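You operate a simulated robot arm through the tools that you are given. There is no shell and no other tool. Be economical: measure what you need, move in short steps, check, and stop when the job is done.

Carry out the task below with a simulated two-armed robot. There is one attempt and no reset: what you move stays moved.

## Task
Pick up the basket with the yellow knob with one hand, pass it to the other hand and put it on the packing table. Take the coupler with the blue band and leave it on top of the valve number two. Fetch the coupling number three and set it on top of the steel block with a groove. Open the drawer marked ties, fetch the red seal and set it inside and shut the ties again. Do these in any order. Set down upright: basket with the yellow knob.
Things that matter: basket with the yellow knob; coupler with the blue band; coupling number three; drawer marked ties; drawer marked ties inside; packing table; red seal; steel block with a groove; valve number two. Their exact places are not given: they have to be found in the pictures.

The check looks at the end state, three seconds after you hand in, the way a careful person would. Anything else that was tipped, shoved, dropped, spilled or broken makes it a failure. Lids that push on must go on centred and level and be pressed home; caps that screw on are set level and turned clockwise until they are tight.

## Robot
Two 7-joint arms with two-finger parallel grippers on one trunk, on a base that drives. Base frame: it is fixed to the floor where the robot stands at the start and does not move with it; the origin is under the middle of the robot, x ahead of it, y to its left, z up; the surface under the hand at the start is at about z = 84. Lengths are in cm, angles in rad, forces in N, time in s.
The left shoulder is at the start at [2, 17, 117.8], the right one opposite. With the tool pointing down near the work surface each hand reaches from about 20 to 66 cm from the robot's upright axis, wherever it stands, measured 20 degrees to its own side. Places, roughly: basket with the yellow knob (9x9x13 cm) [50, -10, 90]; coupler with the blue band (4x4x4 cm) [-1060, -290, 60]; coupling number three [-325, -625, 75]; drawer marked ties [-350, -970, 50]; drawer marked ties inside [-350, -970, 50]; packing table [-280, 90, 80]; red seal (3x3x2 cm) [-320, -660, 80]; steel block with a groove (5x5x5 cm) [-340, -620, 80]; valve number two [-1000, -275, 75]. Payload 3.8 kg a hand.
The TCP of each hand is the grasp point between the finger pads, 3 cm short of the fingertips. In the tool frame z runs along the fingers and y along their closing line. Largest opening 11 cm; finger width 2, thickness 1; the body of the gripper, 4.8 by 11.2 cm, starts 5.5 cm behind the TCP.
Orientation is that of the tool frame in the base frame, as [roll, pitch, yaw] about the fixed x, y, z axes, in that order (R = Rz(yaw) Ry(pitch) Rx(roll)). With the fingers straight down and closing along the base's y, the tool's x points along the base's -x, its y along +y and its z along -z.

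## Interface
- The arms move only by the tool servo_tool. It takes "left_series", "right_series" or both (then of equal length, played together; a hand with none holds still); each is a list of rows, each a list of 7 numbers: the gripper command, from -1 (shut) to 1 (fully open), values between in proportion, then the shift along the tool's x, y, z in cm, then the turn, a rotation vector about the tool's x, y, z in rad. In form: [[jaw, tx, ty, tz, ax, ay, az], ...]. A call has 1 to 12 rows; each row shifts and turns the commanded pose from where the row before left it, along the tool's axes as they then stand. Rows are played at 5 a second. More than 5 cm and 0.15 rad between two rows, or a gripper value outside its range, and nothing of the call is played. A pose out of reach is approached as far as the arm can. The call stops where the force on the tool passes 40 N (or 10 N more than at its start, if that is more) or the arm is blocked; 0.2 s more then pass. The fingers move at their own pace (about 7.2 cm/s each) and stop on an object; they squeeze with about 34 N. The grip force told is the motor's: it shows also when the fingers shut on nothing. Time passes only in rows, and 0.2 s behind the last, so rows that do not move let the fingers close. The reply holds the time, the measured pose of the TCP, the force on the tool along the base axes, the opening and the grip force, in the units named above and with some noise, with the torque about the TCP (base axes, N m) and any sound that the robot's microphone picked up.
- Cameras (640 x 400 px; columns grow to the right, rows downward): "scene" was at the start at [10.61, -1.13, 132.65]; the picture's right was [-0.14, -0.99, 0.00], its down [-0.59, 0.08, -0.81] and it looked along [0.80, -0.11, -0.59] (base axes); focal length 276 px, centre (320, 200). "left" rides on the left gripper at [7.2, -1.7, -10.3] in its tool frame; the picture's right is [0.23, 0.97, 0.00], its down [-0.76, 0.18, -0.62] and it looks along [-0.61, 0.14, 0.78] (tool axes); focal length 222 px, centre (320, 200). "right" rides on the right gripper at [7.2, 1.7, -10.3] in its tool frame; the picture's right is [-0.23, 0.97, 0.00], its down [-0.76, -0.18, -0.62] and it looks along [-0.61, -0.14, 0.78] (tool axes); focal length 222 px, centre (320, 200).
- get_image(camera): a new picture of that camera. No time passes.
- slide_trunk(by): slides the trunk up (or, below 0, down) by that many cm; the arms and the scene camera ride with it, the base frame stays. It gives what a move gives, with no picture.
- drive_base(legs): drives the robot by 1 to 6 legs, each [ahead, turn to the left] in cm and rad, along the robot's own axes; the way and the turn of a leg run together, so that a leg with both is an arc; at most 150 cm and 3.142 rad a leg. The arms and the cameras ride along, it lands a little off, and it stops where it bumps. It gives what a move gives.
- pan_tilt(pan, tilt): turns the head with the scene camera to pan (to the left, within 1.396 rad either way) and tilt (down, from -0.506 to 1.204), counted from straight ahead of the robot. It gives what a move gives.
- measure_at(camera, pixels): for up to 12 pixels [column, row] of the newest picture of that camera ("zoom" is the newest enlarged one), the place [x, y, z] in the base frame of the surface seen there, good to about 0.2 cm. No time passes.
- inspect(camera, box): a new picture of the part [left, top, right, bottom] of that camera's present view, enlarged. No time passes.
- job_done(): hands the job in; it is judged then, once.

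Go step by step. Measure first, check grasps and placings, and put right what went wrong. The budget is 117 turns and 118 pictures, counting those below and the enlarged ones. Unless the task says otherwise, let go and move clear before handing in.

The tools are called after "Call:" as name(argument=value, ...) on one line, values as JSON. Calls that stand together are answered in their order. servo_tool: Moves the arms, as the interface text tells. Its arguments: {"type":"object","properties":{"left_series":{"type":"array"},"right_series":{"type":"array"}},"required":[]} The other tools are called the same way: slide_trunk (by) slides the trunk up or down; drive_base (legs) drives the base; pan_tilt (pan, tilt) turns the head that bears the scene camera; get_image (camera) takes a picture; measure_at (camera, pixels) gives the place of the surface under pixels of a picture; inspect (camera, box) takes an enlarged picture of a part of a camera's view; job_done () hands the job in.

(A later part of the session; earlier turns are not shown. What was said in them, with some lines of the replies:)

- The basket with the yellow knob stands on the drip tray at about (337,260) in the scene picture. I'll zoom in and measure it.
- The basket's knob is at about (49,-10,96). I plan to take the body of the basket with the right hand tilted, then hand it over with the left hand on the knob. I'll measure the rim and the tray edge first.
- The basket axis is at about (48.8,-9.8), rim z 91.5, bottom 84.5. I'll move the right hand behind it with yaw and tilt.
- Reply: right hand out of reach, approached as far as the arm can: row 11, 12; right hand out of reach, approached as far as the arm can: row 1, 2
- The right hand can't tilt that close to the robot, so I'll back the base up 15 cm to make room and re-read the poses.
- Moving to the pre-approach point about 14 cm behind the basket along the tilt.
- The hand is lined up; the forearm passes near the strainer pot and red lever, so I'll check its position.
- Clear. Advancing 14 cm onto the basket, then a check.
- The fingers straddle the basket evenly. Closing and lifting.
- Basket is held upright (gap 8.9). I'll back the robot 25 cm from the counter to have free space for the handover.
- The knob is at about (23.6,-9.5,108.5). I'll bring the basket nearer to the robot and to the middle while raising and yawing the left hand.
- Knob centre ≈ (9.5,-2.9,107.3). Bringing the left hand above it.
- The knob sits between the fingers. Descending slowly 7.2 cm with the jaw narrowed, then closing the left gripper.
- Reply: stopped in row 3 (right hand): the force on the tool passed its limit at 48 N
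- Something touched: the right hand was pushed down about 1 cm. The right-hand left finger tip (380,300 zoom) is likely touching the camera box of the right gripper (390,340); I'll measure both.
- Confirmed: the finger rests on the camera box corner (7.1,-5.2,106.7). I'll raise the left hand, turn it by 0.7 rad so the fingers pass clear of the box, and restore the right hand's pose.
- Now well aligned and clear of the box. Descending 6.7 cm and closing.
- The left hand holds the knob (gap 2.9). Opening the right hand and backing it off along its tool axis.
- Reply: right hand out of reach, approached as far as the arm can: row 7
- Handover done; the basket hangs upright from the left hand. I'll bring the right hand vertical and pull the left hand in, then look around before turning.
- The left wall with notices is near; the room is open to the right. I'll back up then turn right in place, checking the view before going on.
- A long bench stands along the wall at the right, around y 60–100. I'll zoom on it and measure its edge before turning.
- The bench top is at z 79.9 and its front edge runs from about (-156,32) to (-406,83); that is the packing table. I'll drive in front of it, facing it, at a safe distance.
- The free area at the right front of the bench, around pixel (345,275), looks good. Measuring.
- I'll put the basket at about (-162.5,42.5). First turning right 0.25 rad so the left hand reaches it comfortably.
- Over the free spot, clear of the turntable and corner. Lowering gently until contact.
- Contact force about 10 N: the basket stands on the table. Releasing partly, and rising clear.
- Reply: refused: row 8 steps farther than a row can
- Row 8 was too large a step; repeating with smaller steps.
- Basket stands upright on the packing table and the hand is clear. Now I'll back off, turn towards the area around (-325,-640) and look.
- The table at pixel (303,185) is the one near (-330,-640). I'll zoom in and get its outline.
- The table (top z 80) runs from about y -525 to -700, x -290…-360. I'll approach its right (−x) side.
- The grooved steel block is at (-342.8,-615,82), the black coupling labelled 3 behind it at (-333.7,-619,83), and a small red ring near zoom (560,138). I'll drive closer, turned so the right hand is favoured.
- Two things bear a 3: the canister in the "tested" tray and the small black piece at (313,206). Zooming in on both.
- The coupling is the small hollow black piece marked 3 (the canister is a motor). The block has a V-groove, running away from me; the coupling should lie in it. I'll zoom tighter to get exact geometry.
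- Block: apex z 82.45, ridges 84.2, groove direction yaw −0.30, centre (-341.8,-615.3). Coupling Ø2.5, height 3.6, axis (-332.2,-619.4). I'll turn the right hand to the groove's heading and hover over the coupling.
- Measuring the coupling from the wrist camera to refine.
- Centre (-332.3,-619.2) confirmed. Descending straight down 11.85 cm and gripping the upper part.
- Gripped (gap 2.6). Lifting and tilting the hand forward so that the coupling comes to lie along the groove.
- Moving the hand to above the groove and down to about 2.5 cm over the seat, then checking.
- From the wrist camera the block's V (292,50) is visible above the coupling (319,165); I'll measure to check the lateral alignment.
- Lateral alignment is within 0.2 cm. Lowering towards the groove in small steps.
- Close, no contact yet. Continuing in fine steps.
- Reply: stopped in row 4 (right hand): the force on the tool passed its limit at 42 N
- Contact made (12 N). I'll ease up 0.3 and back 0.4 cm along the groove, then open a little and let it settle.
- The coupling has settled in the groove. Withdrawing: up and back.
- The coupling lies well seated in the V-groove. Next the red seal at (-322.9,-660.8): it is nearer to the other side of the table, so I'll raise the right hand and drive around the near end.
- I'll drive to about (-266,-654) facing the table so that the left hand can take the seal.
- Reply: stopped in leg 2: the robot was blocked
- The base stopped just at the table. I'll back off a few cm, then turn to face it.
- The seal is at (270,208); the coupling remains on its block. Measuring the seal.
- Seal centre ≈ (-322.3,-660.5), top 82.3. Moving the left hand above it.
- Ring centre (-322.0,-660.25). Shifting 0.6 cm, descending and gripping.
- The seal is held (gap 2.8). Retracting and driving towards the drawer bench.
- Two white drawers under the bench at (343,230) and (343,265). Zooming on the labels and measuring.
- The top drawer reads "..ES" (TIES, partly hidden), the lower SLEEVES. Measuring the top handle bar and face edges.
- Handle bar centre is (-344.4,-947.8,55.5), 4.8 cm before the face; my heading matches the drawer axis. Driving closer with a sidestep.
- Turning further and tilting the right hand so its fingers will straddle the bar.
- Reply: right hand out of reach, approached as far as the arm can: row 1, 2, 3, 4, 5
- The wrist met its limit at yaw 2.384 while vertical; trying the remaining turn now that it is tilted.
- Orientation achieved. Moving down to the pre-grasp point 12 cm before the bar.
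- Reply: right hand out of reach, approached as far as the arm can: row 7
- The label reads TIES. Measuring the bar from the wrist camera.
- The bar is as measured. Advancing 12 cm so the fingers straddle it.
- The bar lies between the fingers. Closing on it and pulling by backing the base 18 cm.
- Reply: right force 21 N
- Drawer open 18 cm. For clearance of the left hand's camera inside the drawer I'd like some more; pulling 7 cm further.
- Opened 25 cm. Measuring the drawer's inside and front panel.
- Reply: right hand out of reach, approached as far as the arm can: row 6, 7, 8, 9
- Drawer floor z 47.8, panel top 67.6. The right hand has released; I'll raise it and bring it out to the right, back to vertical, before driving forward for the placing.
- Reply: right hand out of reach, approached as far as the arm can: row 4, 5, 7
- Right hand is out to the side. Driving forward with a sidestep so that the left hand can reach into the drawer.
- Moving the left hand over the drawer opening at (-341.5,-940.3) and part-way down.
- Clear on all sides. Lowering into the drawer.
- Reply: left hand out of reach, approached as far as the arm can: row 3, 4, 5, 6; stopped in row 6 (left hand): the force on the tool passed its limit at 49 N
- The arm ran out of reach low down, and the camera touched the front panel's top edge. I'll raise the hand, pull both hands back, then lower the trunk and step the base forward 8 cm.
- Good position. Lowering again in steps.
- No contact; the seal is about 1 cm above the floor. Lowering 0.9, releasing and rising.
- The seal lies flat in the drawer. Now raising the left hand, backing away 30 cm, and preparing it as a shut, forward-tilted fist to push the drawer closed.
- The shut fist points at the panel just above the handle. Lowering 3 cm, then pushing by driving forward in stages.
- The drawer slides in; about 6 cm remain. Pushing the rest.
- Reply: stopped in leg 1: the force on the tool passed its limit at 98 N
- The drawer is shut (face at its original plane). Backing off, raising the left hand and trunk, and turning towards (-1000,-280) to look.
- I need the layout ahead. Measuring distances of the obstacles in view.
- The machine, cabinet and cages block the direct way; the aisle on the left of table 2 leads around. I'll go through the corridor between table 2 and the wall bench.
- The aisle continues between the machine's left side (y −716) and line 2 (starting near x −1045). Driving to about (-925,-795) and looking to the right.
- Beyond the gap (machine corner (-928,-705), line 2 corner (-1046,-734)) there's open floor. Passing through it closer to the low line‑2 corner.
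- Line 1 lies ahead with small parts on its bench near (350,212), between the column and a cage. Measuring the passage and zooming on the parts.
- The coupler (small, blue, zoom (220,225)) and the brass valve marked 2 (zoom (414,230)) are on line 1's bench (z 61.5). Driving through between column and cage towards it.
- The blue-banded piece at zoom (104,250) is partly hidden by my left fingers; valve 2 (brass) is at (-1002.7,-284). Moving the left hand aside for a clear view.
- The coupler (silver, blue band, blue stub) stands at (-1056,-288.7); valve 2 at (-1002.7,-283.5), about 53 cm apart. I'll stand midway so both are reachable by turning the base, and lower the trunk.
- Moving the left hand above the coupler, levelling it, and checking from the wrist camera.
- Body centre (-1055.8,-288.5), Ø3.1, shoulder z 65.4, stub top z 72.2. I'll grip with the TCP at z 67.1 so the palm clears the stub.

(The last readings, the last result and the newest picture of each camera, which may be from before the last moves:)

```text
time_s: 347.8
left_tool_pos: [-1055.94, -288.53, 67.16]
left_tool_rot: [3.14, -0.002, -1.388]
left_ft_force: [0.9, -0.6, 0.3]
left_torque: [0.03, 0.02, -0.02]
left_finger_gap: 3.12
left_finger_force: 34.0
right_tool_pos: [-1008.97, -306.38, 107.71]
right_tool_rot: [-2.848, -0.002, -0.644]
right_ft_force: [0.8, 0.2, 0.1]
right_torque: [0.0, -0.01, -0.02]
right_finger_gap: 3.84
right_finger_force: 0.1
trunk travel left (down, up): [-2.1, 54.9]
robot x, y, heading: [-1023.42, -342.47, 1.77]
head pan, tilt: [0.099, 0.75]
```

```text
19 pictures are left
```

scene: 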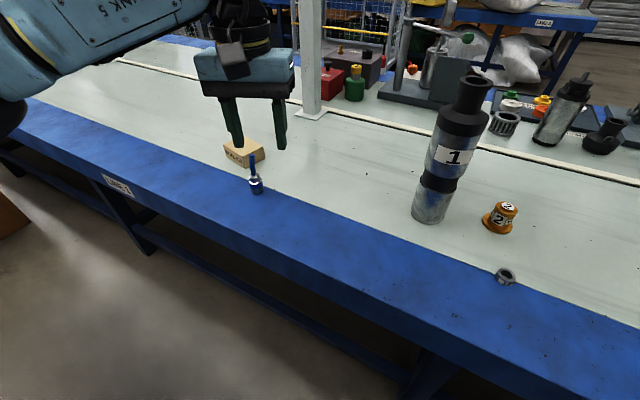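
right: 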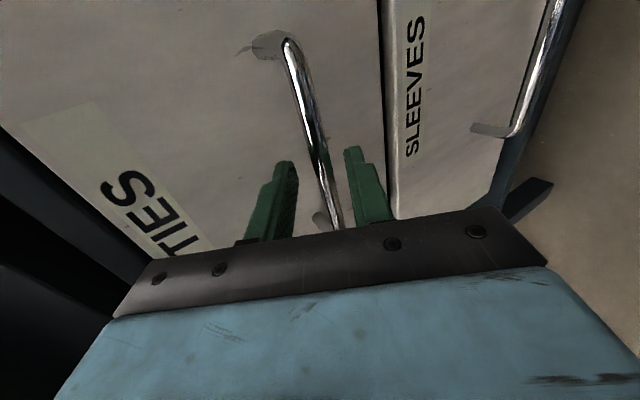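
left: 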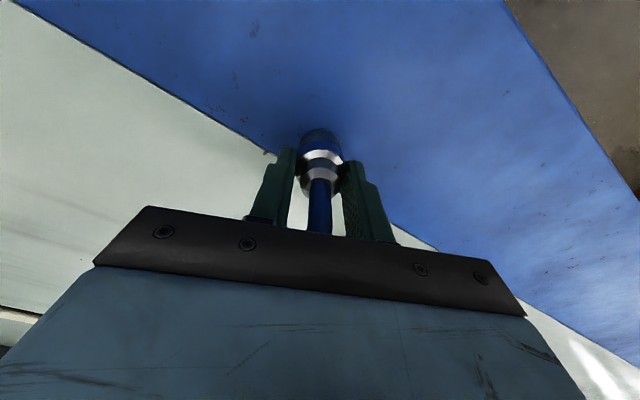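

Gripped. Lifting high and retracting, then turning the base right for the valve.

Call:
measure_at(camera="scene", pixels=[[472, 80], [448, 150], [505, 205], [500, 215]])

Call:
servo_tool(left_series=[[-1, 0, 0, -3, 0, 0, 0], [-1, 0, 0, -4.5, 0, 0, 0], [-1, 0, 0, -4.5, 0, 0, 0], [-1, 0, 0, -4.5, 0, 0, 0], [-1, 0, 0, -4.5, 0, 0, 0], [-1, 0, 0, -4.5, 0, 0, 0], [-1, 0, 0, -4.5, 0, 0, 0], [-1, 4.5, -1.5, 0, 0, 0, 0], [-1, 4.5, -1.5, 0, 0, 0, 0], [-1, 4, -1, 0, 0, 0, 0]])

Call:
drive_base(legs=[[0, -0.72]])

Call:
pan_tilt(pan=0.2, tilt=0.8)

Call:
get_image(camera="scene")

```text
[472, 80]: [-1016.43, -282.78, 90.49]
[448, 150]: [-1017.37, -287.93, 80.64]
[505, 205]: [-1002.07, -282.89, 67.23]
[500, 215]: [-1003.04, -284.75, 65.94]
```

```text
time_s: 350.0
left_tool_pos: [-1049.77, -300.52, 96.94]
left_tool_rot: [3.141, 0.0, -1.384]
left_ft_force: [0.8, 0.4, -1.7]
left_torque: [0.02, 0.03, -0.01]
left_finger_gap: 3.12
left_finger_force: 33.9
right_tool_pos: [-1008.9, -306.49, 107.78]
right_tool_rot: [-2.844, -0.001, -0.642]
right_ft_force: [0.4, 0.0, -0.2]
right_torque: [0.03, 0.04, 0.02]
right_finger_gap: 3.87
right_finger_force: 0.0
trunk travel left (down, up): [-2.1, 54.9]
robot x, y, heading: [-1023.51, -342.4, 1.772]
head pan, tilt: [0.099, 0.75]
```

```text
time_s: 352.3
left_tool_pos: [-1015.98, -293.32, 97.04]
left_tool_rot: [-3.141, -0.001, -2.096]
left_ft_force: [0.0, -0.4, -0.7]
left_torque: [0.0, 0.01, 0.0]
left_finger_gap: 3.11
left_finger_force: 34.1
right_tool_pos: [-988.91, -324.56, 107.72]
right_tool_rot: [-2.845, 0.001, -1.354]
right_ft_force: [-1.0, -0.5, -0.7]
right_torque: [0.01, 0.0, 0.01]
right_finger_gap: 3.87
right_finger_force: 0.1
trunk travel left (down, up): [-2.1, 54.9]
robot x, y, heading: [-1023.39, -342.41, 1.063]
head pan, tilt: [0.099, 0.75]
```

```text
time_s: 353.0
left_tool_pos: [-1016.04, -293.23, 96.97]
left_tool_rot: [-3.141, -0.001, -2.096]
left_ft_force: [0.0, 0.3, -2.1]
left_torque: [0.01, 0.02, 0.04]
left_finger_gap: 3.13
left_finger_force: 33.9
right_tool_pos: [-988.82, -324.53, 107.72]
right_tool_rot: [-2.847, 0.0, -1.355]
right_ft_force: [-0.1, 0.5, 0.0]
right_torque: [0.01, 0.02, 0.0]
right_finger_gap: 3.86
right_finger_force: 0.0
trunk travel left (down, up): [-2.1, 54.9]
robot x, y, heading: [-1023.64, -342.49, 1.058]
head pan, tilt: [0.201, 0.799]
```

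```text
18 pictures are left
```

scene: 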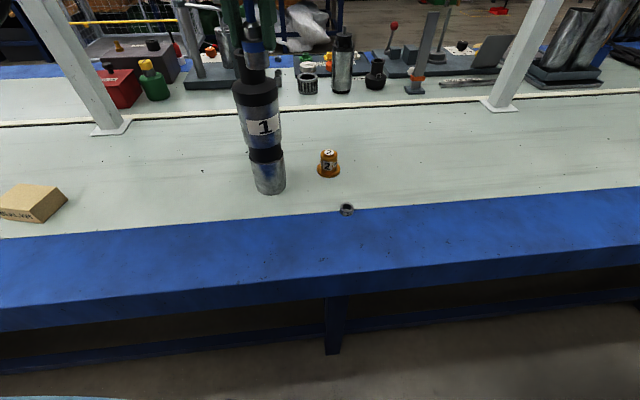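

The tall item 1 (top z 90.5) is untouched. Zooming on valve 2 for its top centre.

Call:
inspect(camera="scene", box=[300, 135, 364, 185])

Call:
measure_at(camera="zoom", pixels=[[280, 140], [250, 150], [320, 148], [286, 128], [286, 165], [286, 180], [240, 200], [335, 200], [225, 265], [345, 260], [286, 310], [286, 150]])

```text
8.00 times, centred on (332, 160) of scene
```

zoom: 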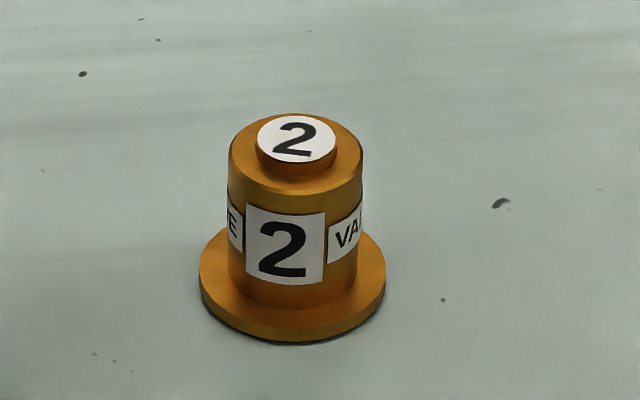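

```text
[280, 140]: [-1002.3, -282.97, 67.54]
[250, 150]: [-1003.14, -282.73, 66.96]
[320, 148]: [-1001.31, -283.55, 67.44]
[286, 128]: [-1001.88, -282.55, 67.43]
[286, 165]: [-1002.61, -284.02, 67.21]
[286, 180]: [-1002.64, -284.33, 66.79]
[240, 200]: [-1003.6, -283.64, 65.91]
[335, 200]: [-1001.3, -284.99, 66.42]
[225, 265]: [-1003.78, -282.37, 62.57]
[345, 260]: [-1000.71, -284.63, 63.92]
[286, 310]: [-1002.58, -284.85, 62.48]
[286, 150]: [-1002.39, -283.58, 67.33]
```

Placing with the left hand here would put its forearm right over the tall item 1 (top z 90.5), which is too risky. I'll set the coupler back down to the left and take it with the right hand, whose forearm runs the other way.

Call:
servo_tool(left_series=[[-1, 0, 0, -3, 0, 0, 0], [-1, 2, 0, -2, 0, 0, 0]])

Call:
drive_base(legs=[[0, 0.72]])

```text
time_s: 353.6
left_tool_pos: [-1017.16, -294.99, 101.93]
left_tool_rot: [3.141, -0.001, -2.095]
left_ft_force: [-0.6, 0.5, -1.6]
left_torque: [0.02, -0.01, 0.0]
left_finger_gap: 3.11
left_finger_force: 34.1
right_tool_pos: [-989.06, -324.59, 107.78]
right_tool_rot: [-2.847, 0.0, -1.355]
right_ft_force: [-0.3, 0.5, 0.1]
right_torque: [0.02, 0.02, -0.02]
right_finger_gap: 3.84
right_finger_force: 0.0
trunk travel left (down, up): [-2.1, 54.9]
robot x, y, heading: [-1023.41, -342.38, 1.064]
head pan, tilt: [0.201, 0.799]
```

```text
time_s: 355.9
left_tool_pos: [-1049.5, -302.42, 101.87]
left_tool_rot: [3.141, 0.0, -1.383]
left_ft_force: [0.0, 0.5, -2.0]
left_torque: [0.0, 0.01, 0.02]
left_finger_gap: 3.13
left_finger_force: 34.2
right_tool_pos: [-1008.93, -306.35, 107.67]
right_tool_rot: [-2.845, -0.001, -0.644]
right_ft_force: [-0.6, 0.0, -0.8]
right_torque: [0.01, 0.02, -0.04]
right_finger_gap: 3.84
right_finger_force: 0.0
trunk travel left (down, up): [-2.1, 54.9]
robot x, y, heading: [-1023.7, -342.77, 1.77]
head pan, tilt: [0.201, 0.799]
```

Call:
servo_tool(left_series=[[-1, -3.78, -2.12, 0, 0, 0, 0], [-1, -3.78, -2.12, 0, 0, 0, 0], [-1, -3.78, -2.12, 0, 0, 0, 0], [-1, -3.78, -2.12, 0, 0, 0, 0], [-1, 0, 0, 4.5, 0, 0, 0], [-1, 0, 0, 4.5, 0, 0, 0], [-1, 0, 0, 4.5, 0, 0, 0], [-1, 0, 0, 4.5, 0, 0, 0], [-1, 0, 0, 4.5, 0, 0, 0], [-1, 0, 0, 4.5, 0, 0, 0], [-1, 0, 0, 4, 0, 0, 0], [-1, 0, 0, 0, 0, 0, 0]])

Call:
servo_tool(left_series=[[-1, 0, 0, 2, 0, 0, 0], [-1, 0, 0, 0.8, 0, 0, 0], [-1, 0, 0, 0.5, 0, 0, 0], [-1, 0, 0, 0.3, 0, 0, 0], [-1, 0, 0, 0, 0, 0, 0]])

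```text
time_s: 358.5
left_tool_pos: [-1042.06, -283.51, 76.35]
left_tool_rot: [-3.141, -0.002, -1.386]
left_ft_force: [0.1, 0.2, -1.5]
left_torque: [0.01, 0.03, -0.01]
left_finger_gap: 3.12
left_finger_force: 34.4
left hand out of reach, approached as far as the arm can: row 4, 5, 6, 7, 8, 9, 10
right_tool_pos: [-1009.12, -306.36, 107.7]
right_tool_rot: [-2.846, 0.002, -0.642]
right_ft_force: [0.5, 0.6, 0.6]
right_torque: [-0.01, -0.01, 0.0]
right_finger_gap: 3.86
right_finger_force: 0.0
trunk travel left (down, up): [-2.1, 54.9]
robot x, y, heading: [-1023.34, -342.61, 1.771]
head pan, tilt: [0.201, 0.799]
```

```text
time_s: 359.7
left_tool_pos: [-1042.08, -283.46, 72.72]
left_tool_rot: [-3.141, -0.005, -1.385]
left_ft_force: [0.0, 0.9, -1.7]
left_torque: [0.0, 0.01, -0.01]
left_finger_gap: 3.11
left_finger_force: 34.2
right_tool_pos: [-1009.01, -306.4, 107.76]
right_tool_rot: [-2.847, 0.002, -0.642]
right_ft_force: [0.2, -0.1, 0.1]
right_torque: [0.0, 0.02, -0.01]
right_finger_gap: 3.85
right_finger_force: 0.0
trunk travel left (down, up): [-2.1, 54.9]
robot x, y, heading: [-1023.34, -342.2, 1.769]
head pan, tilt: [0.201, 0.799]
```

Reach was limited; pulling back 3 cm and lowering the remaining 5.4 cm.

Call:
servo_tool(left_series=[[-1, 3, 0, 0, 0, 0, 0], [-1, 0, 0, 2.5, 0, 0, 0], [-1, 0, 0, 1.7, 0, 0, 0], [-1, 0, 0, 0.6, 0, 0, 0], [-1, 0, 0, 0.4, 0, 0, 0], [-1, 0, 0, 0, 0, 0, 0]])

```text
time_s: 361.1
left_tool_pos: [-1042.08, -283.41, 67.49]
left_tool_rot: [-3.141, 0.001, -1.384]
left_ft_force: [0.7, 1.1, -0.8]
left_torque: [-0.01, -0.01, -0.01]
left_finger_gap: 3.11
left_finger_force: 34.5
left hand out of reach, approached as far as the arm can: row 1
right_tool_pos: [-1008.97, -306.4, 107.71]
right_tool_rot: [-2.846, 0.0, -0.642]
right_ft_force: [0.6, 0.4, -0.9]
right_torque: [-0.01, -0.01, 0.0]
right_finger_gap: 3.88
right_finger_force: 0.0
trunk travel left (down, up): [-2.1, 54.9]
robot x, y, heading: [-1023.13, -342.72, 1.775]
head pan, tilt: [0.201, 0.799]
```

Bottom is about 0.3 cm above the bench. Lowering, releasing and rising.

Call:
servo_tool(left_series=[[-1, 0, 0, 0.25, 0, 0, 0], [-0.7, 0, 0, 0, 0, 0, 0], [0, 0, 0, 0, 0, 0, 0], [0, 0, 0, 0, 0, 0, 0], [0, 0, 0, -3, 0, 0, 0], [0, 0, 0, -4, 0, 0, 0], [0, 0, 0, -4.5, 0, 0, 0], [0, 0, 0, -4.5, 0, 0, 0], [0, 0, 0, -4.5, 0, 0, 0], [0, 0, 0, -4.5, 0, 0, 0], [0, 4, 2, 0, 0, 0, 0], [0, 4, 2, 0, 0, 0, 0]])

Call:
get_image(camera="scene")

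```text
time_s: 363.7
left_tool_pos: [-1046.01, -293.5, 92.35]
left_tool_rot: [-3.115, -0.019, -1.305]
left_ft_force: [6.0, -5.0, -0.7]
left_torque: [0.4, 0.52, -0.01]
left_finger_gap: 5.46
left_finger_force: 0.0
left hand out of reach, approached as far as the arm can: row 8, 9, 10, 11
right_tool_pos: [-1008.8, -306.37, 107.69]
right_tool_rot: [-2.846, 0.0, -0.642]
right_ft_force: [0.5, 0.6, -0.5]
right_torque: [-0.01, 0.03, 0.04]
right_finger_gap: 3.86
right_finger_force: 0.0
trunk travel left (down, up): [-2.1, 54.9]
robot x, y, heading: [-1023.32, -342.51, 1.774]
head pan, tilt: [0.201, 0.799]
```

```text
16 pictures are left
```

scene: 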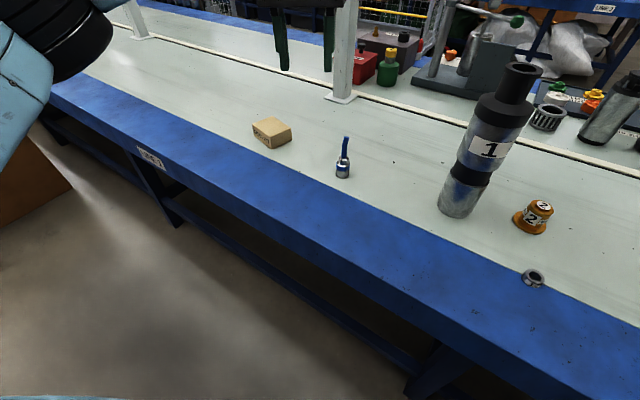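

The coupler stands upright at (343,165). The left hand shows a small side force (likely the shelf post); I'll draw it back towards me while bringing the right hand to vertical and neutral yaw.

Call:
servo_tool(left_series=[[0, 4, 0, 0, 0, 0, 0], [0, 4, 0, 0, 0, 0, 0], [0, 4, 2, 0, 0, 0, 0], [0, 0, 4, -3, 0, 0, 0], [0, 0, 4, -3, 0, 0, 0], [0, 0, 0, 0, 0, 0, 0], [0, 0, 0, 0, 0, 0, 0], [0, 0, 0, 0, 0, 0, 0]], right_series=[[0, 0, 0, 0, -0.148, 0, 0], [0, 0, 0, 0, -0.148, 0, 0], [0, 0, 0, 0, 0, 0, 0.146], [0, 0, 0, 0, 0, 0, 0.146], [0, 0, 0, 0, 0, 0, 0.146], [0, 0, 0, 0, 0, 0, 0.146], [0, 0, 0, 0, 0, 0, 0.146], [0, 0, 0, 0, 0, 0, 0]])

Call:
measure_at(camera="scene", pixels=[[343, 172], [343, 160], [345, 142], [336, 165], [350, 165], [533, 203], [545, 203]])

```text
time_s: 365.5
left_tool_pos: [-1052.02, -308.24, 97.93]
left_tool_rot: [3.141, 0.0, -1.384]
left_ft_force: [-0.1, 0.3, 1.0]
left_torque: [-0.02, 0.01, 0.02]
left_finger_gap: 5.48
left_finger_force: 0.1
right_tool_pos: [-1009.03, -306.3, 107.64]
right_tool_rot: [-3.141, -0.001, -1.375]
right_ft_force: [0.7, 0.2, -0.4]
right_torque: [-0.01, -0.01, -0.02]
right_finger_gap: 5.52
right_finger_force: 0.1
trunk travel left (down, up): [-2.1, 54.9]
robot x, y, heading: [-1023.69, -342.32, 1.773]
head pan, tilt: [0.201, 0.799]
```

```text
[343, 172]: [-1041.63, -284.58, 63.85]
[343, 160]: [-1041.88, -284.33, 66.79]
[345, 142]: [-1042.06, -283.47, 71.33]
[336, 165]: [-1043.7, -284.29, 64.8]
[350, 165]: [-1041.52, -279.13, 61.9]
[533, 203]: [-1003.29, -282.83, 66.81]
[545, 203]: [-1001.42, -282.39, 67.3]
```

For the right hand to pick the coupler without its forearm passing over item 1, I'll stand further left at about (-1067,-337) with heading 1.3.

Call:
drive_base(legs=[[-6, 0], [0, 1.1], [46, 0], [0, -1.574]])

Call:
pan_tilt(pan=0.0, tilt=0.8)

Call:
get_image(camera="scene")

```text
time_s: 375.4
left_tool_pos: [-1076.28, -292.52, 97.91]
left_tool_rot: [3.141, 0.0, -1.865]
left_ft_force: [0.2, -0.1, 0.4]
left_torque: [0.01, 0.0, -0.03]
left_finger_gap: 5.51
left_finger_force: 0.2
right_tool_pos: [-1037.36, -310.7, 107.71]
right_tool_rot: [3.14, -0.001, -1.855]
right_ft_force: [-0.4, 0.3, 0.1]
right_torque: [-0.03, 0.01, 0.02]
right_finger_gap: 5.5
right_finger_force: 0.1
trunk travel left (down, up): [-2.1, 54.9]
robot x, y, heading: [-1067.2, -336.19, 1.29]
head pan, tilt: [0.201, 0.799]
```

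```text
time_s: 376.1
left_tool_pos: [-1076.24, -292.56, 97.87]
left_tool_rot: [3.14, 0.001, -1.865]
left_ft_force: [-0.4, 0.6, -0.7]
left_torque: [0.0, 0.04, 0.0]
left_finger_gap: 5.51
left_finger_force: 0.0
right_tool_pos: [-1037.32, -310.67, 107.67]
right_tool_rot: [-3.141, 0.001, -1.855]
right_ft_force: [0.5, 0.3, -1.1]
right_torque: [0.0, 0.0, -0.03]
right_finger_gap: 5.49
right_finger_force: 0.1
trunk travel left (down, up): [-2.1, 54.9]
robot x, y, heading: [-1066.52, -336.05, 1.291]
head pan, tilt: [0.0, 0.799]
```

```text
15 pictures are left
```

scene: 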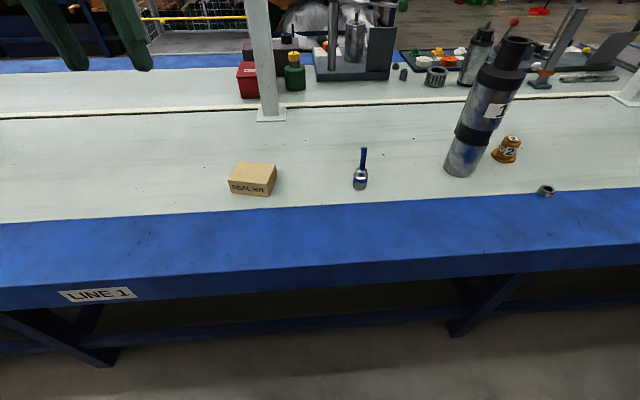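

Moving the right hand above the coupler.

Call:
servo_tool(right_series=[[0, -4.15, 2.04, 0, 0, 0, 0], [0, -4.15, 2.04, 0, 0, 0, 0], [0, -4.15, 2.04, 0, 0, 0, 0], [0, -4.15, 2.04, 0, 0, 0, 0], [0, -4.15, 2.04, 0, 0, 0, 0], [0, -4.15, 2.05, 0, 0, 0, 0], [0, 0, 0, 4.5, 0, 0, 0], [0, 0, 0, 4.5, 0, 0, 0], [0, 0, 0, 4.5, 0, 0, 0], [0, 0, 0, 4.5, 0, 0, 0], [0, 0, 0, 4.5, 0, 0, 0], [0, 0, 0, 0, 0, 0, 0]])

Call:
inspect(camera="right", box=[240, 40, 400, 160])

Call:
get_image(camera="scene")

```text
time_s: 378.8
left_tool_pos: [-1076.28, -292.46, 97.85]
left_tool_rot: [3.14, 0.0, -1.864]
left_ft_force: [-0.9, 0.5, -0.3]
left_torque: [0.01, 0.01, 0.0]
left_finger_gap: 5.49
left_finger_force: 0.0
right_tool_pos: [-1042.95, -289.07, 83.73]
right_tool_rot: [3.141, 0.002, -1.854]
right_ft_force: [0.0, -0.8, 0.6]
right_torque: [-0.02, 0.03, 0.0]
right_finger_gap: 5.47
right_finger_force: 0.0
right hand out of reach, approached as far as the arm can: row 5, 6
trunk travel left (down, up): [-2.1, 54.9]
robot x, y, heading: [-1066.69, -335.99, 1.298]
head pan, tilt: [0.0, 0.799]
```

```text
3.33 times, centred on (320, 100) of right
```

zoom: 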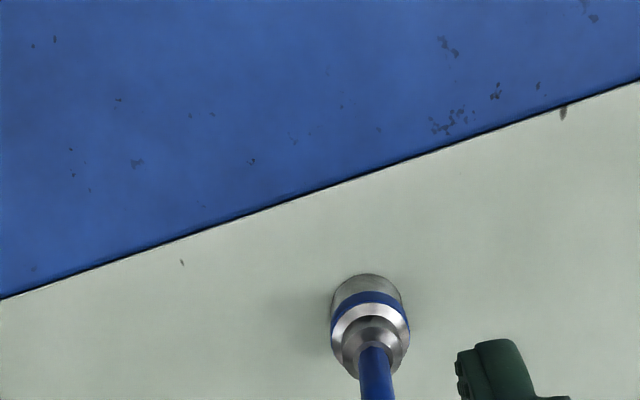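

```text
13 pictures are left
```

scene: 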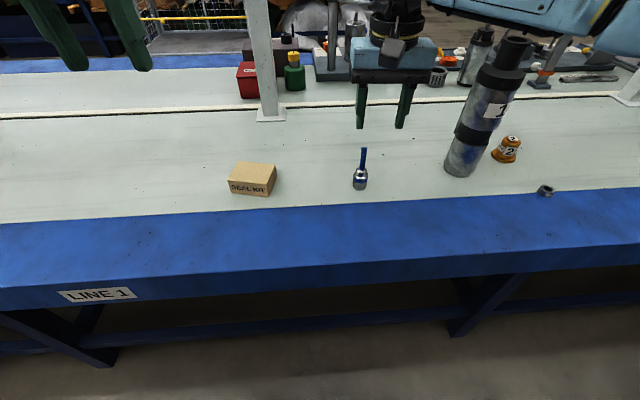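

Call:
measure_at(camera="zoom", pixels=[[336, 335], [404, 335], [370, 302], [345, 315], [395, 315], [340, 350], [403, 350]])

Call:
measure_at(camera="scene", pixels=[[480, 12], [540, 22], [600, 30], [520, 50], [430, 10]])

```text
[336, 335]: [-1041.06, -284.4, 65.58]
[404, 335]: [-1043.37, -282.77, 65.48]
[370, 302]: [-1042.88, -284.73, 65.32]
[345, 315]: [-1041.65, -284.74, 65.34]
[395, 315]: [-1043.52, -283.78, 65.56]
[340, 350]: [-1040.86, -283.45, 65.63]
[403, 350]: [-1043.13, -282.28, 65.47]
```

```text
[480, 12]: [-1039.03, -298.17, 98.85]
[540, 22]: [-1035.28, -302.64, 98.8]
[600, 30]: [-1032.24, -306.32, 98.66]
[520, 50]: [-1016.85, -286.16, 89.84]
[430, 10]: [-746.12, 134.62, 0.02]
```

Coupler centre (-1042.2,-283.35). Moving over it while coming down to z 77.7, to check reach.

Call:
servo_tool(right_series=[[0, -1.9, 0.28, 2, 0, 0, 0], [0, -1.9, 0.28, 2, 0, 0, 0], [0, -1.94, 0.28, 2, 0, 0, 0], [0, 0, 0, 0, 0, 0, 0]])

```text
time_s: 379.8
left_tool_pos: [-1076.19, -292.58, 98.0]
left_tool_rot: [-3.141, -0.001, -1.864]
left_ft_force: [0.8, -0.3, -0.4]
left_torque: [0.0, 0.01, 0.02]
left_finger_gap: 5.52
left_finger_force: 0.2
right_tool_pos: [-1042.27, -283.11, 77.88]
right_tool_rot: [3.141, -0.001, -1.852]
right_ft_force: [1.3, 0.1, 0.3]
right_torque: [-0.01, -0.01, -0.03]
right_finger_gap: 5.5
right_finger_force: 0.0
trunk travel left (down, up): [-2.1, 54.9]
robot x, y, heading: [-1066.95, -335.88, 1.291]
head pan, tilt: [0.0, 0.799]
```

Reached. Descending to z 67.15 and gripping, then lifting.

Call:
servo_tool(right_series=[[0, 0.16, 0, 3.5, 0, 0, 0], [0, 0, 0, 3.5, 0, 0, 0], [0, 0, 0, 2.5, 0, 0, 0], [0, 0, 0, 1.2, 0, 0, 0], [0, 0, 0, 0, 0, 0, 0], [-0.6, 0, 0, 0, 0, 0, 0], [-1, 0, 0, 0, 0, 0, 0], [-1, 0, 0, 0, 0, 0, 0]])

Call:
inspect(camera="scene", box=[310, 90, 430, 210])

```text
time_s: 381.6
left_tool_pos: [-1076.29, -292.45, 98.02]
left_tool_rot: [-3.141, 0.001, -1.865]
left_ft_force: [-0.1, 0.9, 0.0]
left_torque: [0.0, 0.0, -0.04]
left_finger_gap: 5.48
left_finger_force: 0.0
right_tool_pos: [-1042.21, -283.23, 67.27]
right_tool_rot: [-3.14, -0.001, -1.854]
right_ft_force: [-0.5, 0.2, 0.1]
right_torque: [0.02, 0.01, -0.03]
right_finger_gap: 3.11
right_finger_force: 33.7
trunk travel left (down, up): [-2.1, 54.9]
robot x, y, heading: [-1066.47, -336.23, 1.29]
head pan, tilt: [0.0, 0.799]
```

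```text
3.33 times, centred on (370, 150) of scene
```

zoom: 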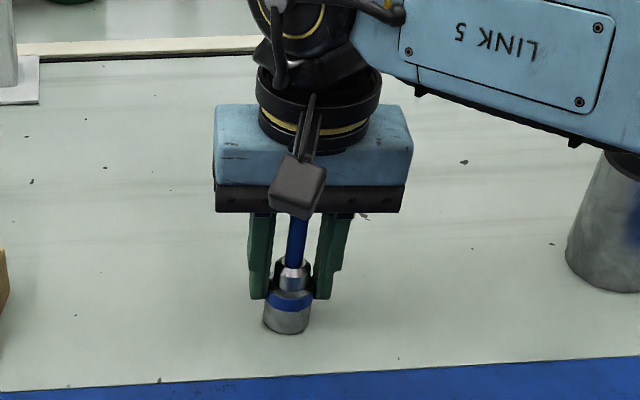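

Gripped (gap 3.11). Lifting and retracting.

Call:
servo_tool(right_series=[[-1, 0, 0, -3, 0, 0, 0], [-1, 0, 0, -4, 0, 0, 0], [-1, 0, 0, -4, 0, 0, 0], [-1, 0, 0, -4, 0, 0, 0], [-1, 3, 0, -3.5, 0, 0, 0], [-1, 3, 0, -3.5, 0, 0, 0], [-1, 3, 0, -3.5, 0, 0, 0], [-1, 3, 0, -3.5, 0, 0, 0], [-1, 3, 0, -3.5, 0, 0, 0]], left_series=[[0, 0, 0, -3, 0, 0, 0], [0, 0, 0, -3, 0, 0, 0], [0, 2, 0, 0, 0, 0, 0], [0, 2, 0, 0, 0, 0, 0], [0, 2, 0, 0, 0, 0, 0], [0, 0, 0, 0, 0, 0, 0], [0, 0, 0, 0, 0, 0, 0], [0, 0, 0, 0, 0, 0, 0], [0, 0, 0, 0, 0, 0, 0]])

Call:
drive_base(legs=[[-6, 0], [0, -1.27], [50, 0], [0, 1.48]])

Call:
pan_tilt(pan=-0.25, tilt=0.8)

Call:
get_image(camera="scene")

```text
time_s: 383.6
left_tool_pos: [-1077.81, -298.22, 103.96]
left_tool_rot: [3.141, 0.001, -1.864]
left_ft_force: [0.6, -0.4, -0.1]
left_torque: [0.0, -0.02, 0.01]
left_finger_gap: 5.48
left_finger_force: 0.0
right_tool_pos: [-1046.17, -297.69, 99.57]
right_tool_rot: [-3.142, -0.001, -1.853]
right_ft_force: [0.2, -0.4, -1.7]
right_torque: [-0.01, -0.02, 0.03]
right_finger_gap: 3.13
right_finger_force: 33.9
trunk travel left (down, up): [-2.1, 54.9]
robot x, y, heading: [-1067.04, -336.08, 1.286]
head pan, tilt: [0.0, 0.799]
```

```text
time_s: 393.9
left_tool_pos: [-1036.36, -306.84, 104.0]
left_tool_rot: [-3.141, -0.001, -1.675]
left_ft_force: [-0.1, -0.3, -0.5]
left_torque: [0.0, 0.02, -0.04]
left_finger_gap: 5.51
left_finger_force: 0.0
right_tool_pos: [-1005.44, -300.21, 99.67]
right_tool_rot: [-3.141, 0.001, -1.661]
right_ft_force: [0.3, 1.1, 0.0]
right_torque: [0.02, 0.01, 0.01]
right_finger_gap: 3.09
right_finger_force: 33.8
trunk travel left (down, up): [-2.1, 54.9]
robot x, y, heading: [-1018.49, -341.85, 1.486]
head pan, tilt: [0.0, 0.799]
```

```text
time_s: 394.7
left_tool_pos: [-1036.36, -306.84, 103.99]
left_tool_rot: [3.14, 0.0, -1.674]
left_ft_force: [-0.5, 0.3, -0.2]
left_torque: [-0.02, 0.0, 0.02]
left_finger_gap: 5.48
left_finger_force: 0.0
right_tool_pos: [-1005.26, -300.17, 99.63]
right_tool_rot: [3.141, 0.0, -1.663]
right_ft_force: [0.0, -0.2, -1.1]
right_torque: [0.0, -0.01, 0.01]
right_finger_gap: 3.12
right_finger_force: 33.4
trunk travel left (down, up): [-2.1, 54.9]
robot x, y, heading: [-1018.5, -342.05, 1.48]
head pan, tilt: [-0.25, 0.799]
```

```text
11 pictures are left
```

scene: 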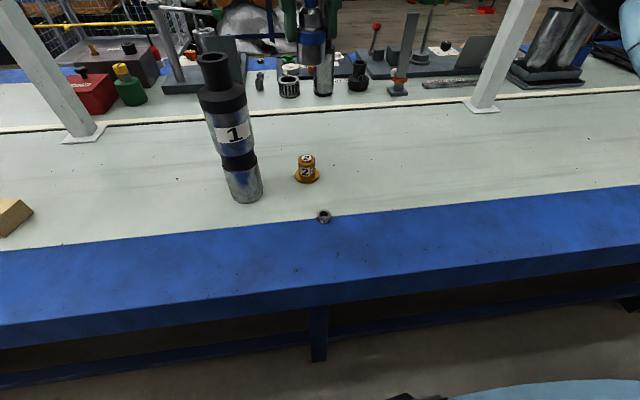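

Item 1 and valve 2 undisturbed. Refining the valve's top centre.

Call:
inspect(camera="scene", box=[276, 140, 340, 190])

Call:
measure_at(camera="zoom", pixels=[[310, 130], [275, 135], [345, 135], [310, 118], [310, 148], [300, 130], [330, 130], [243, 160], [377, 160], [310, 180]])

```text
8.00 times, centred on (308, 165) of scene
```

zoom: 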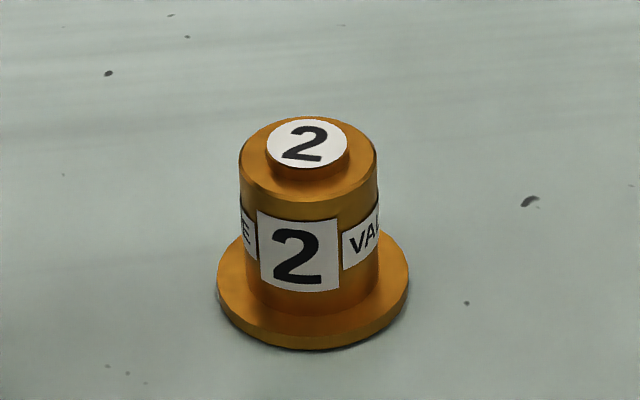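

```text
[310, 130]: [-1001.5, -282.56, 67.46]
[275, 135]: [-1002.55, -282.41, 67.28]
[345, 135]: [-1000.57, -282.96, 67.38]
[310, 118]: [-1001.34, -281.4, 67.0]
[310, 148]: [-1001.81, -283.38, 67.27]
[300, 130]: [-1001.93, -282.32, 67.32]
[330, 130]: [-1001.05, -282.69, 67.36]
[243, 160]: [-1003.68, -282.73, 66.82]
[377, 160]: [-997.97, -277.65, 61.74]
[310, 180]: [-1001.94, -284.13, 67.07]
```

Valve top centre ≈ (-1001.8,-283.1), z 67.45. Moving the coupler above it, ending about 3 cm higher.

Call:
servo_tool(right_series=[[-1, -2.91, -0.32, 3.8, 0, 0, 0], [-1, -2.91, -0.32, 3.8, 0, 0, 0], [-1, -2.91, -0.32, 3.8, 0, 0, 0], [-1, -2.91, -0.32, 3.8, 0, 0, 0], [-1, -2.91, -0.32, 3.8, 0, 0, 0], [-1, -2.91, -0.32, 3.8, 0, 0, 0], [-1, 0, 0, 0, 0, 0, 0]])

Call:
inspect(camera="scene", box=[260, 90, 360, 200])

Call:
inspect(camera="right", box=[240, 60, 400, 220])

```text
time_s: 396.3
left_tool_pos: [-1036.34, -306.89, 103.99]
left_tool_rot: [-3.141, -0.001, -1.674]
left_ft_force: [-0.8, -0.4, -0.8]
left_torque: [-0.01, -0.04, 0.02]
left_finger_gap: 5.5
left_finger_force: 0.1
right_tool_pos: [-1001.84, -282.94, 76.46]
right_tool_rot: [3.14, 0.0, -1.661]
right_ft_force: [0.0, 0.3, -1.1]
right_torque: [0.03, 0.02, 0.01]
right_finger_gap: 3.12
right_finger_force: 33.7
trunk travel left (down, up): [-2.1, 54.9]
robot x, y, heading: [-1018.52, -341.83, 1.483]
head pan, tilt: [-0.25, 0.799]
```

```text
3.64 times, centred on (310, 145) of scene
```

zoom: 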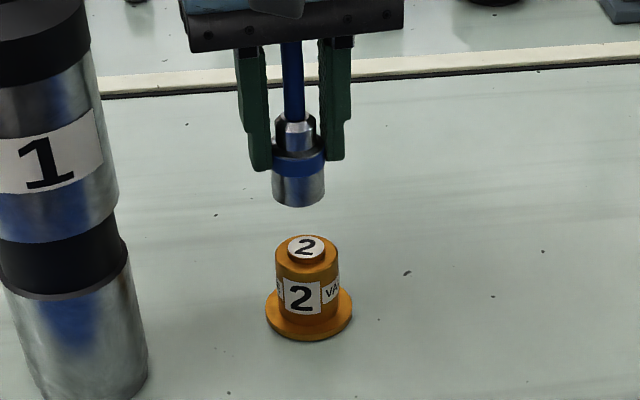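

```text
2.50 times, centred on (320, 140) of right
```

zoom: 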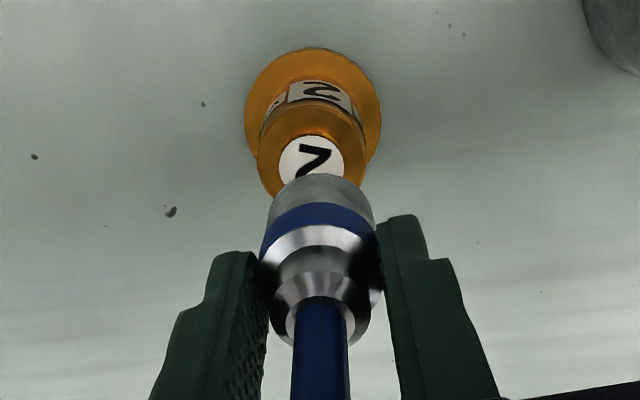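

In the scene view the coupler looks a few mm left of the valve axis; measuring from the wrist zoom.

Call:
measure_at(camera="zoom", pixels=[[281, 160], [342, 160], [311, 140], [311, 170], [272, 215], [370, 210], [264, 240], [374, 240], [320, 180], [260, 150], [363, 150], [320, 210]])

```text
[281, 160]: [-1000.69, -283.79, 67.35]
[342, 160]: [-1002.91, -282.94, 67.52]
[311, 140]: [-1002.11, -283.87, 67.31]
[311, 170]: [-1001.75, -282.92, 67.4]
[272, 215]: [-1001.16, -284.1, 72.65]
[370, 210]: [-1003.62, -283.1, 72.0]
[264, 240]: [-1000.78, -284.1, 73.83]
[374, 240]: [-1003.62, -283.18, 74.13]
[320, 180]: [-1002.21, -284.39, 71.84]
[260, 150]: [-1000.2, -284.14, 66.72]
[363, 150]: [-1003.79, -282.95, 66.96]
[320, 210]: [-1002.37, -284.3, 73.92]
```

The coupler is about 0.3 cm left of the valve axis. Correcting by 0.3 cm and descending to just above the top.

Call:
servo_tool(right_series=[[-1, -0.13, -0.29, 0, 0, 0, 0], [-1, 0, 0, 1.6, 0, 0, 0], [-1, 0, 0, 1.4, 0, 0, 0], [-1, 0, 0, 0, 0, 0, 0]])

Call:
inspect(camera="scene", box=[280, 115, 344, 195])

Call:
measure_at(camera="zoom", pixels=[[276, 150], [330, 150], [300, 150], [303, 175], [270, 230], [340, 230], [305, 240], [280, 120], [325, 120]])

```text
time_s: 397.3
left_tool_pos: [-1036.54, -306.79, 103.94]
left_tool_rot: [-3.14, 0.0, -1.674]
left_ft_force: [-0.3, 0.0, -0.1]
left_torque: [-0.02, -0.01, 0.0]
left_finger_gap: 5.51
left_finger_force: 0.0
right_tool_pos: [-1001.57, -282.86, 73.54]
right_tool_rot: [3.14, 0.001, -1.661]
right_ft_force: [-0.3, -1.0, -1.5]
right_torque: [-0.01, -0.03, 0.05]
right_finger_gap: 3.12
right_finger_force: 34.2
trunk travel left (down, up): [-2.1, 54.9]
robot x, y, heading: [-1018.82, -342.12, 1.481]
head pan, tilt: [-0.25, 0.799]
```

```text
5.00 times, centred on (312, 155) of scene
```

zoom: 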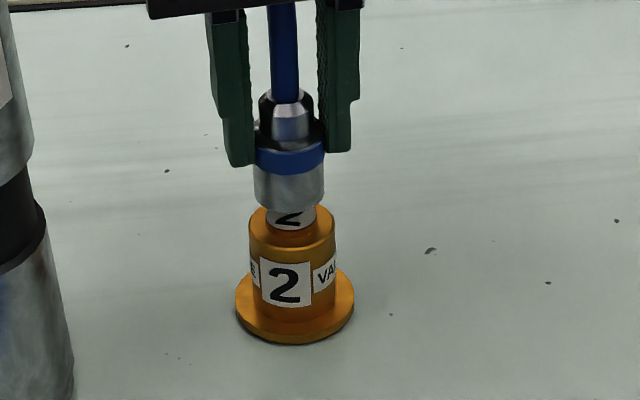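

```text
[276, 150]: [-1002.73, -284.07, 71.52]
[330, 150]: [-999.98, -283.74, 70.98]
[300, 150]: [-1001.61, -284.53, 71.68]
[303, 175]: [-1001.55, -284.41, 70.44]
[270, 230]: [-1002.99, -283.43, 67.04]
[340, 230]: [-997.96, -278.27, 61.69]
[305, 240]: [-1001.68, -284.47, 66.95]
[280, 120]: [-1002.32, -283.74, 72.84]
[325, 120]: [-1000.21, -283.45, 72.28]
```

Centred within about 1–2 mm. Final nudge and lowering to contact.

Call:
servo_tool(right_series=[[-1, 0, -0.1, 0.3, 0, 0, 0], [-1, 0, 0, 0.2, 0, 0, 0], [-1, 0, 0, 0.15, 0, 0, 0], [-1, 0, 0, 0.1, 0, 0, 0], [-1, 0, 0, 0, 0, 0, 0]])

```text
time_s: 398.5
left_tool_pos: [-1036.37, -306.84, 103.89]
left_tool_rot: [3.142, 0.0, -1.674]
left_ft_force: [0.6, 0.0, -1.2]
left_torque: [0.0, -0.02, -0.01]
left_finger_gap: 5.5
left_finger_force: 0.0
right_tool_pos: [-1001.49, -282.95, 72.98]
right_tool_rot: [3.14, -0.001, -1.661]
right_ft_force: [0.5, 0.8, -1.2]
right_torque: [0.02, 0.01, 0.01]
right_finger_gap: 3.13
right_finger_force: 34.1
trunk travel left (down, up): [-2.1, 54.9]
robot x, y, heading: [-1018.63, -341.78, 1.482]
head pan, tilt: [-0.25, 0.799]
```

Call:
servo_tool(right_series=[[-1, 0, 0, 0.15, 0, 0, 0], [-1, 0, 0, 0.15, 0, 0, 0], [-1, 0, 0, 0.1, 0, 0, 0], [-1, 0, 0, 0, 0, 0, 0]])

Call:
inspect(camera="scene", box=[280, 115, 344, 195])

```text
time_s: 399.5
left_tool_pos: [-1036.53, -306.92, 104.06]
left_tool_rot: [3.141, 0.0, -1.675]
left_ft_force: [0.4, 0.8, 0.0]
left_torque: [0.06, 0.01, -0.02]
left_finger_gap: 5.5
left_finger_force: 0.1
right_tool_pos: [-1001.36, -282.89, 72.55]
right_tool_rot: [-3.141, 0.0, -1.66]
right_ft_force: [1.1, -0.4, 1.1]
right_torque: [0.0, -0.05, -0.03]
right_finger_gap: 3.13
right_finger_force: 34.1
trunk travel left (down, up): [-2.1, 54.9]
robot x, y, heading: [-1018.48, -341.89, 1.483]
head pan, tilt: [-0.25, 0.799]
```

```text
5.00 times, centred on (312, 155) of scene
5 turns are left
```

zoom: 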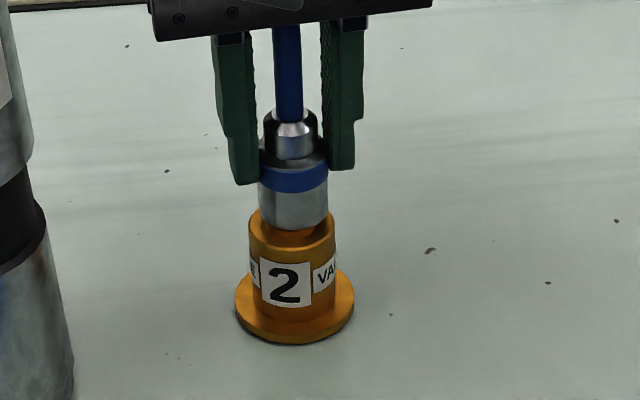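

Contact is starting (force changed by about 2 N) and the coupler is centred on the valve top. Lowering a hair more, releasing and rising.

Call:
servo_tool(right_series=[[-1, 0, 0, 0.15, 0, 0, 0], [-1, 0, 0, 0, 0, 0, 0], [-0.7, 0, 0, 0, 0, 0, 0], [-0.1, 0, 0, 0, 0, 0, 0], [-0.1, 0, 0, 0, 0, 0, 0], [-0.1, 0, 0, -2, 0, 0, 0], [-0.1, 0, 0, -4, 0, 0, 0], [-0.1, 0, 0, -4, 0, 0, 0], [-0.1, 0, 0, -4, 0, 0, 0], [-0.1, 0, 0, -4, 0, 0, 0]])

Call:
inspect(camera="scene", box=[270, 105, 350, 195])

```text
time_s: 401.7
left_tool_pos: [-1036.43, -306.91, 104.06]
left_tool_rot: [3.141, 0.001, -1.674]
left_ft_force: [1.1, 0.1, 0.3]
left_torque: [0.02, 0.01, -0.02]
left_finger_gap: 5.47
left_finger_force: 0.0
right_tool_pos: [-1001.43, -282.82, 90.59]
right_tool_rot: [-3.141, -0.002, -1.663]
right_ft_force: [0.3, -0.7, 0.2]
right_torque: [-0.01, 0.0, 0.02]
right_finger_gap: 4.96
right_finger_force: 0.1
trunk travel left (down, up): [-2.1, 54.9]
robot x, y, heading: [-1018.52, -342.03, 1.48]
head pan, tilt: [-0.25, 0.799]
```

```text
4.44 times, centred on (310, 150) of scene
4 turns are left
```

zoom: 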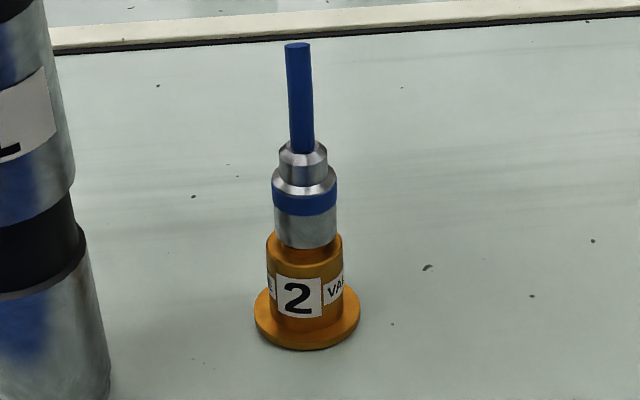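

The coupler stands level and centred on valve number two, the hand is clear, and the other three jobs are done. Handing in.

Call:
job_done()

```text
The job is handed in.
```

I carried out all four jobs and handed in; each looked right in its last picture.

- **Basket:** it was passed from the right hand to the left and stands upright on the packing table.
- **Coupler with the blue band:** it stands level and centred on valve number two. I put it down on the bench once along the way, so the right hand could place it clear of the tall item marked 1.
- **Coupling number three:** it lies on its side in the groove of the steel block. I left it lying because it would not have stood steadily upright there.
- **Red seal:** it lies in the ties drawer, which is shut.

Three contacts happened along the way, and I saw no damage from them:
- The base touched the parts table.
- The left camera pressed on the drawer's front edge.
- The left hand brushed something by the line 1 shelf, probably a post.
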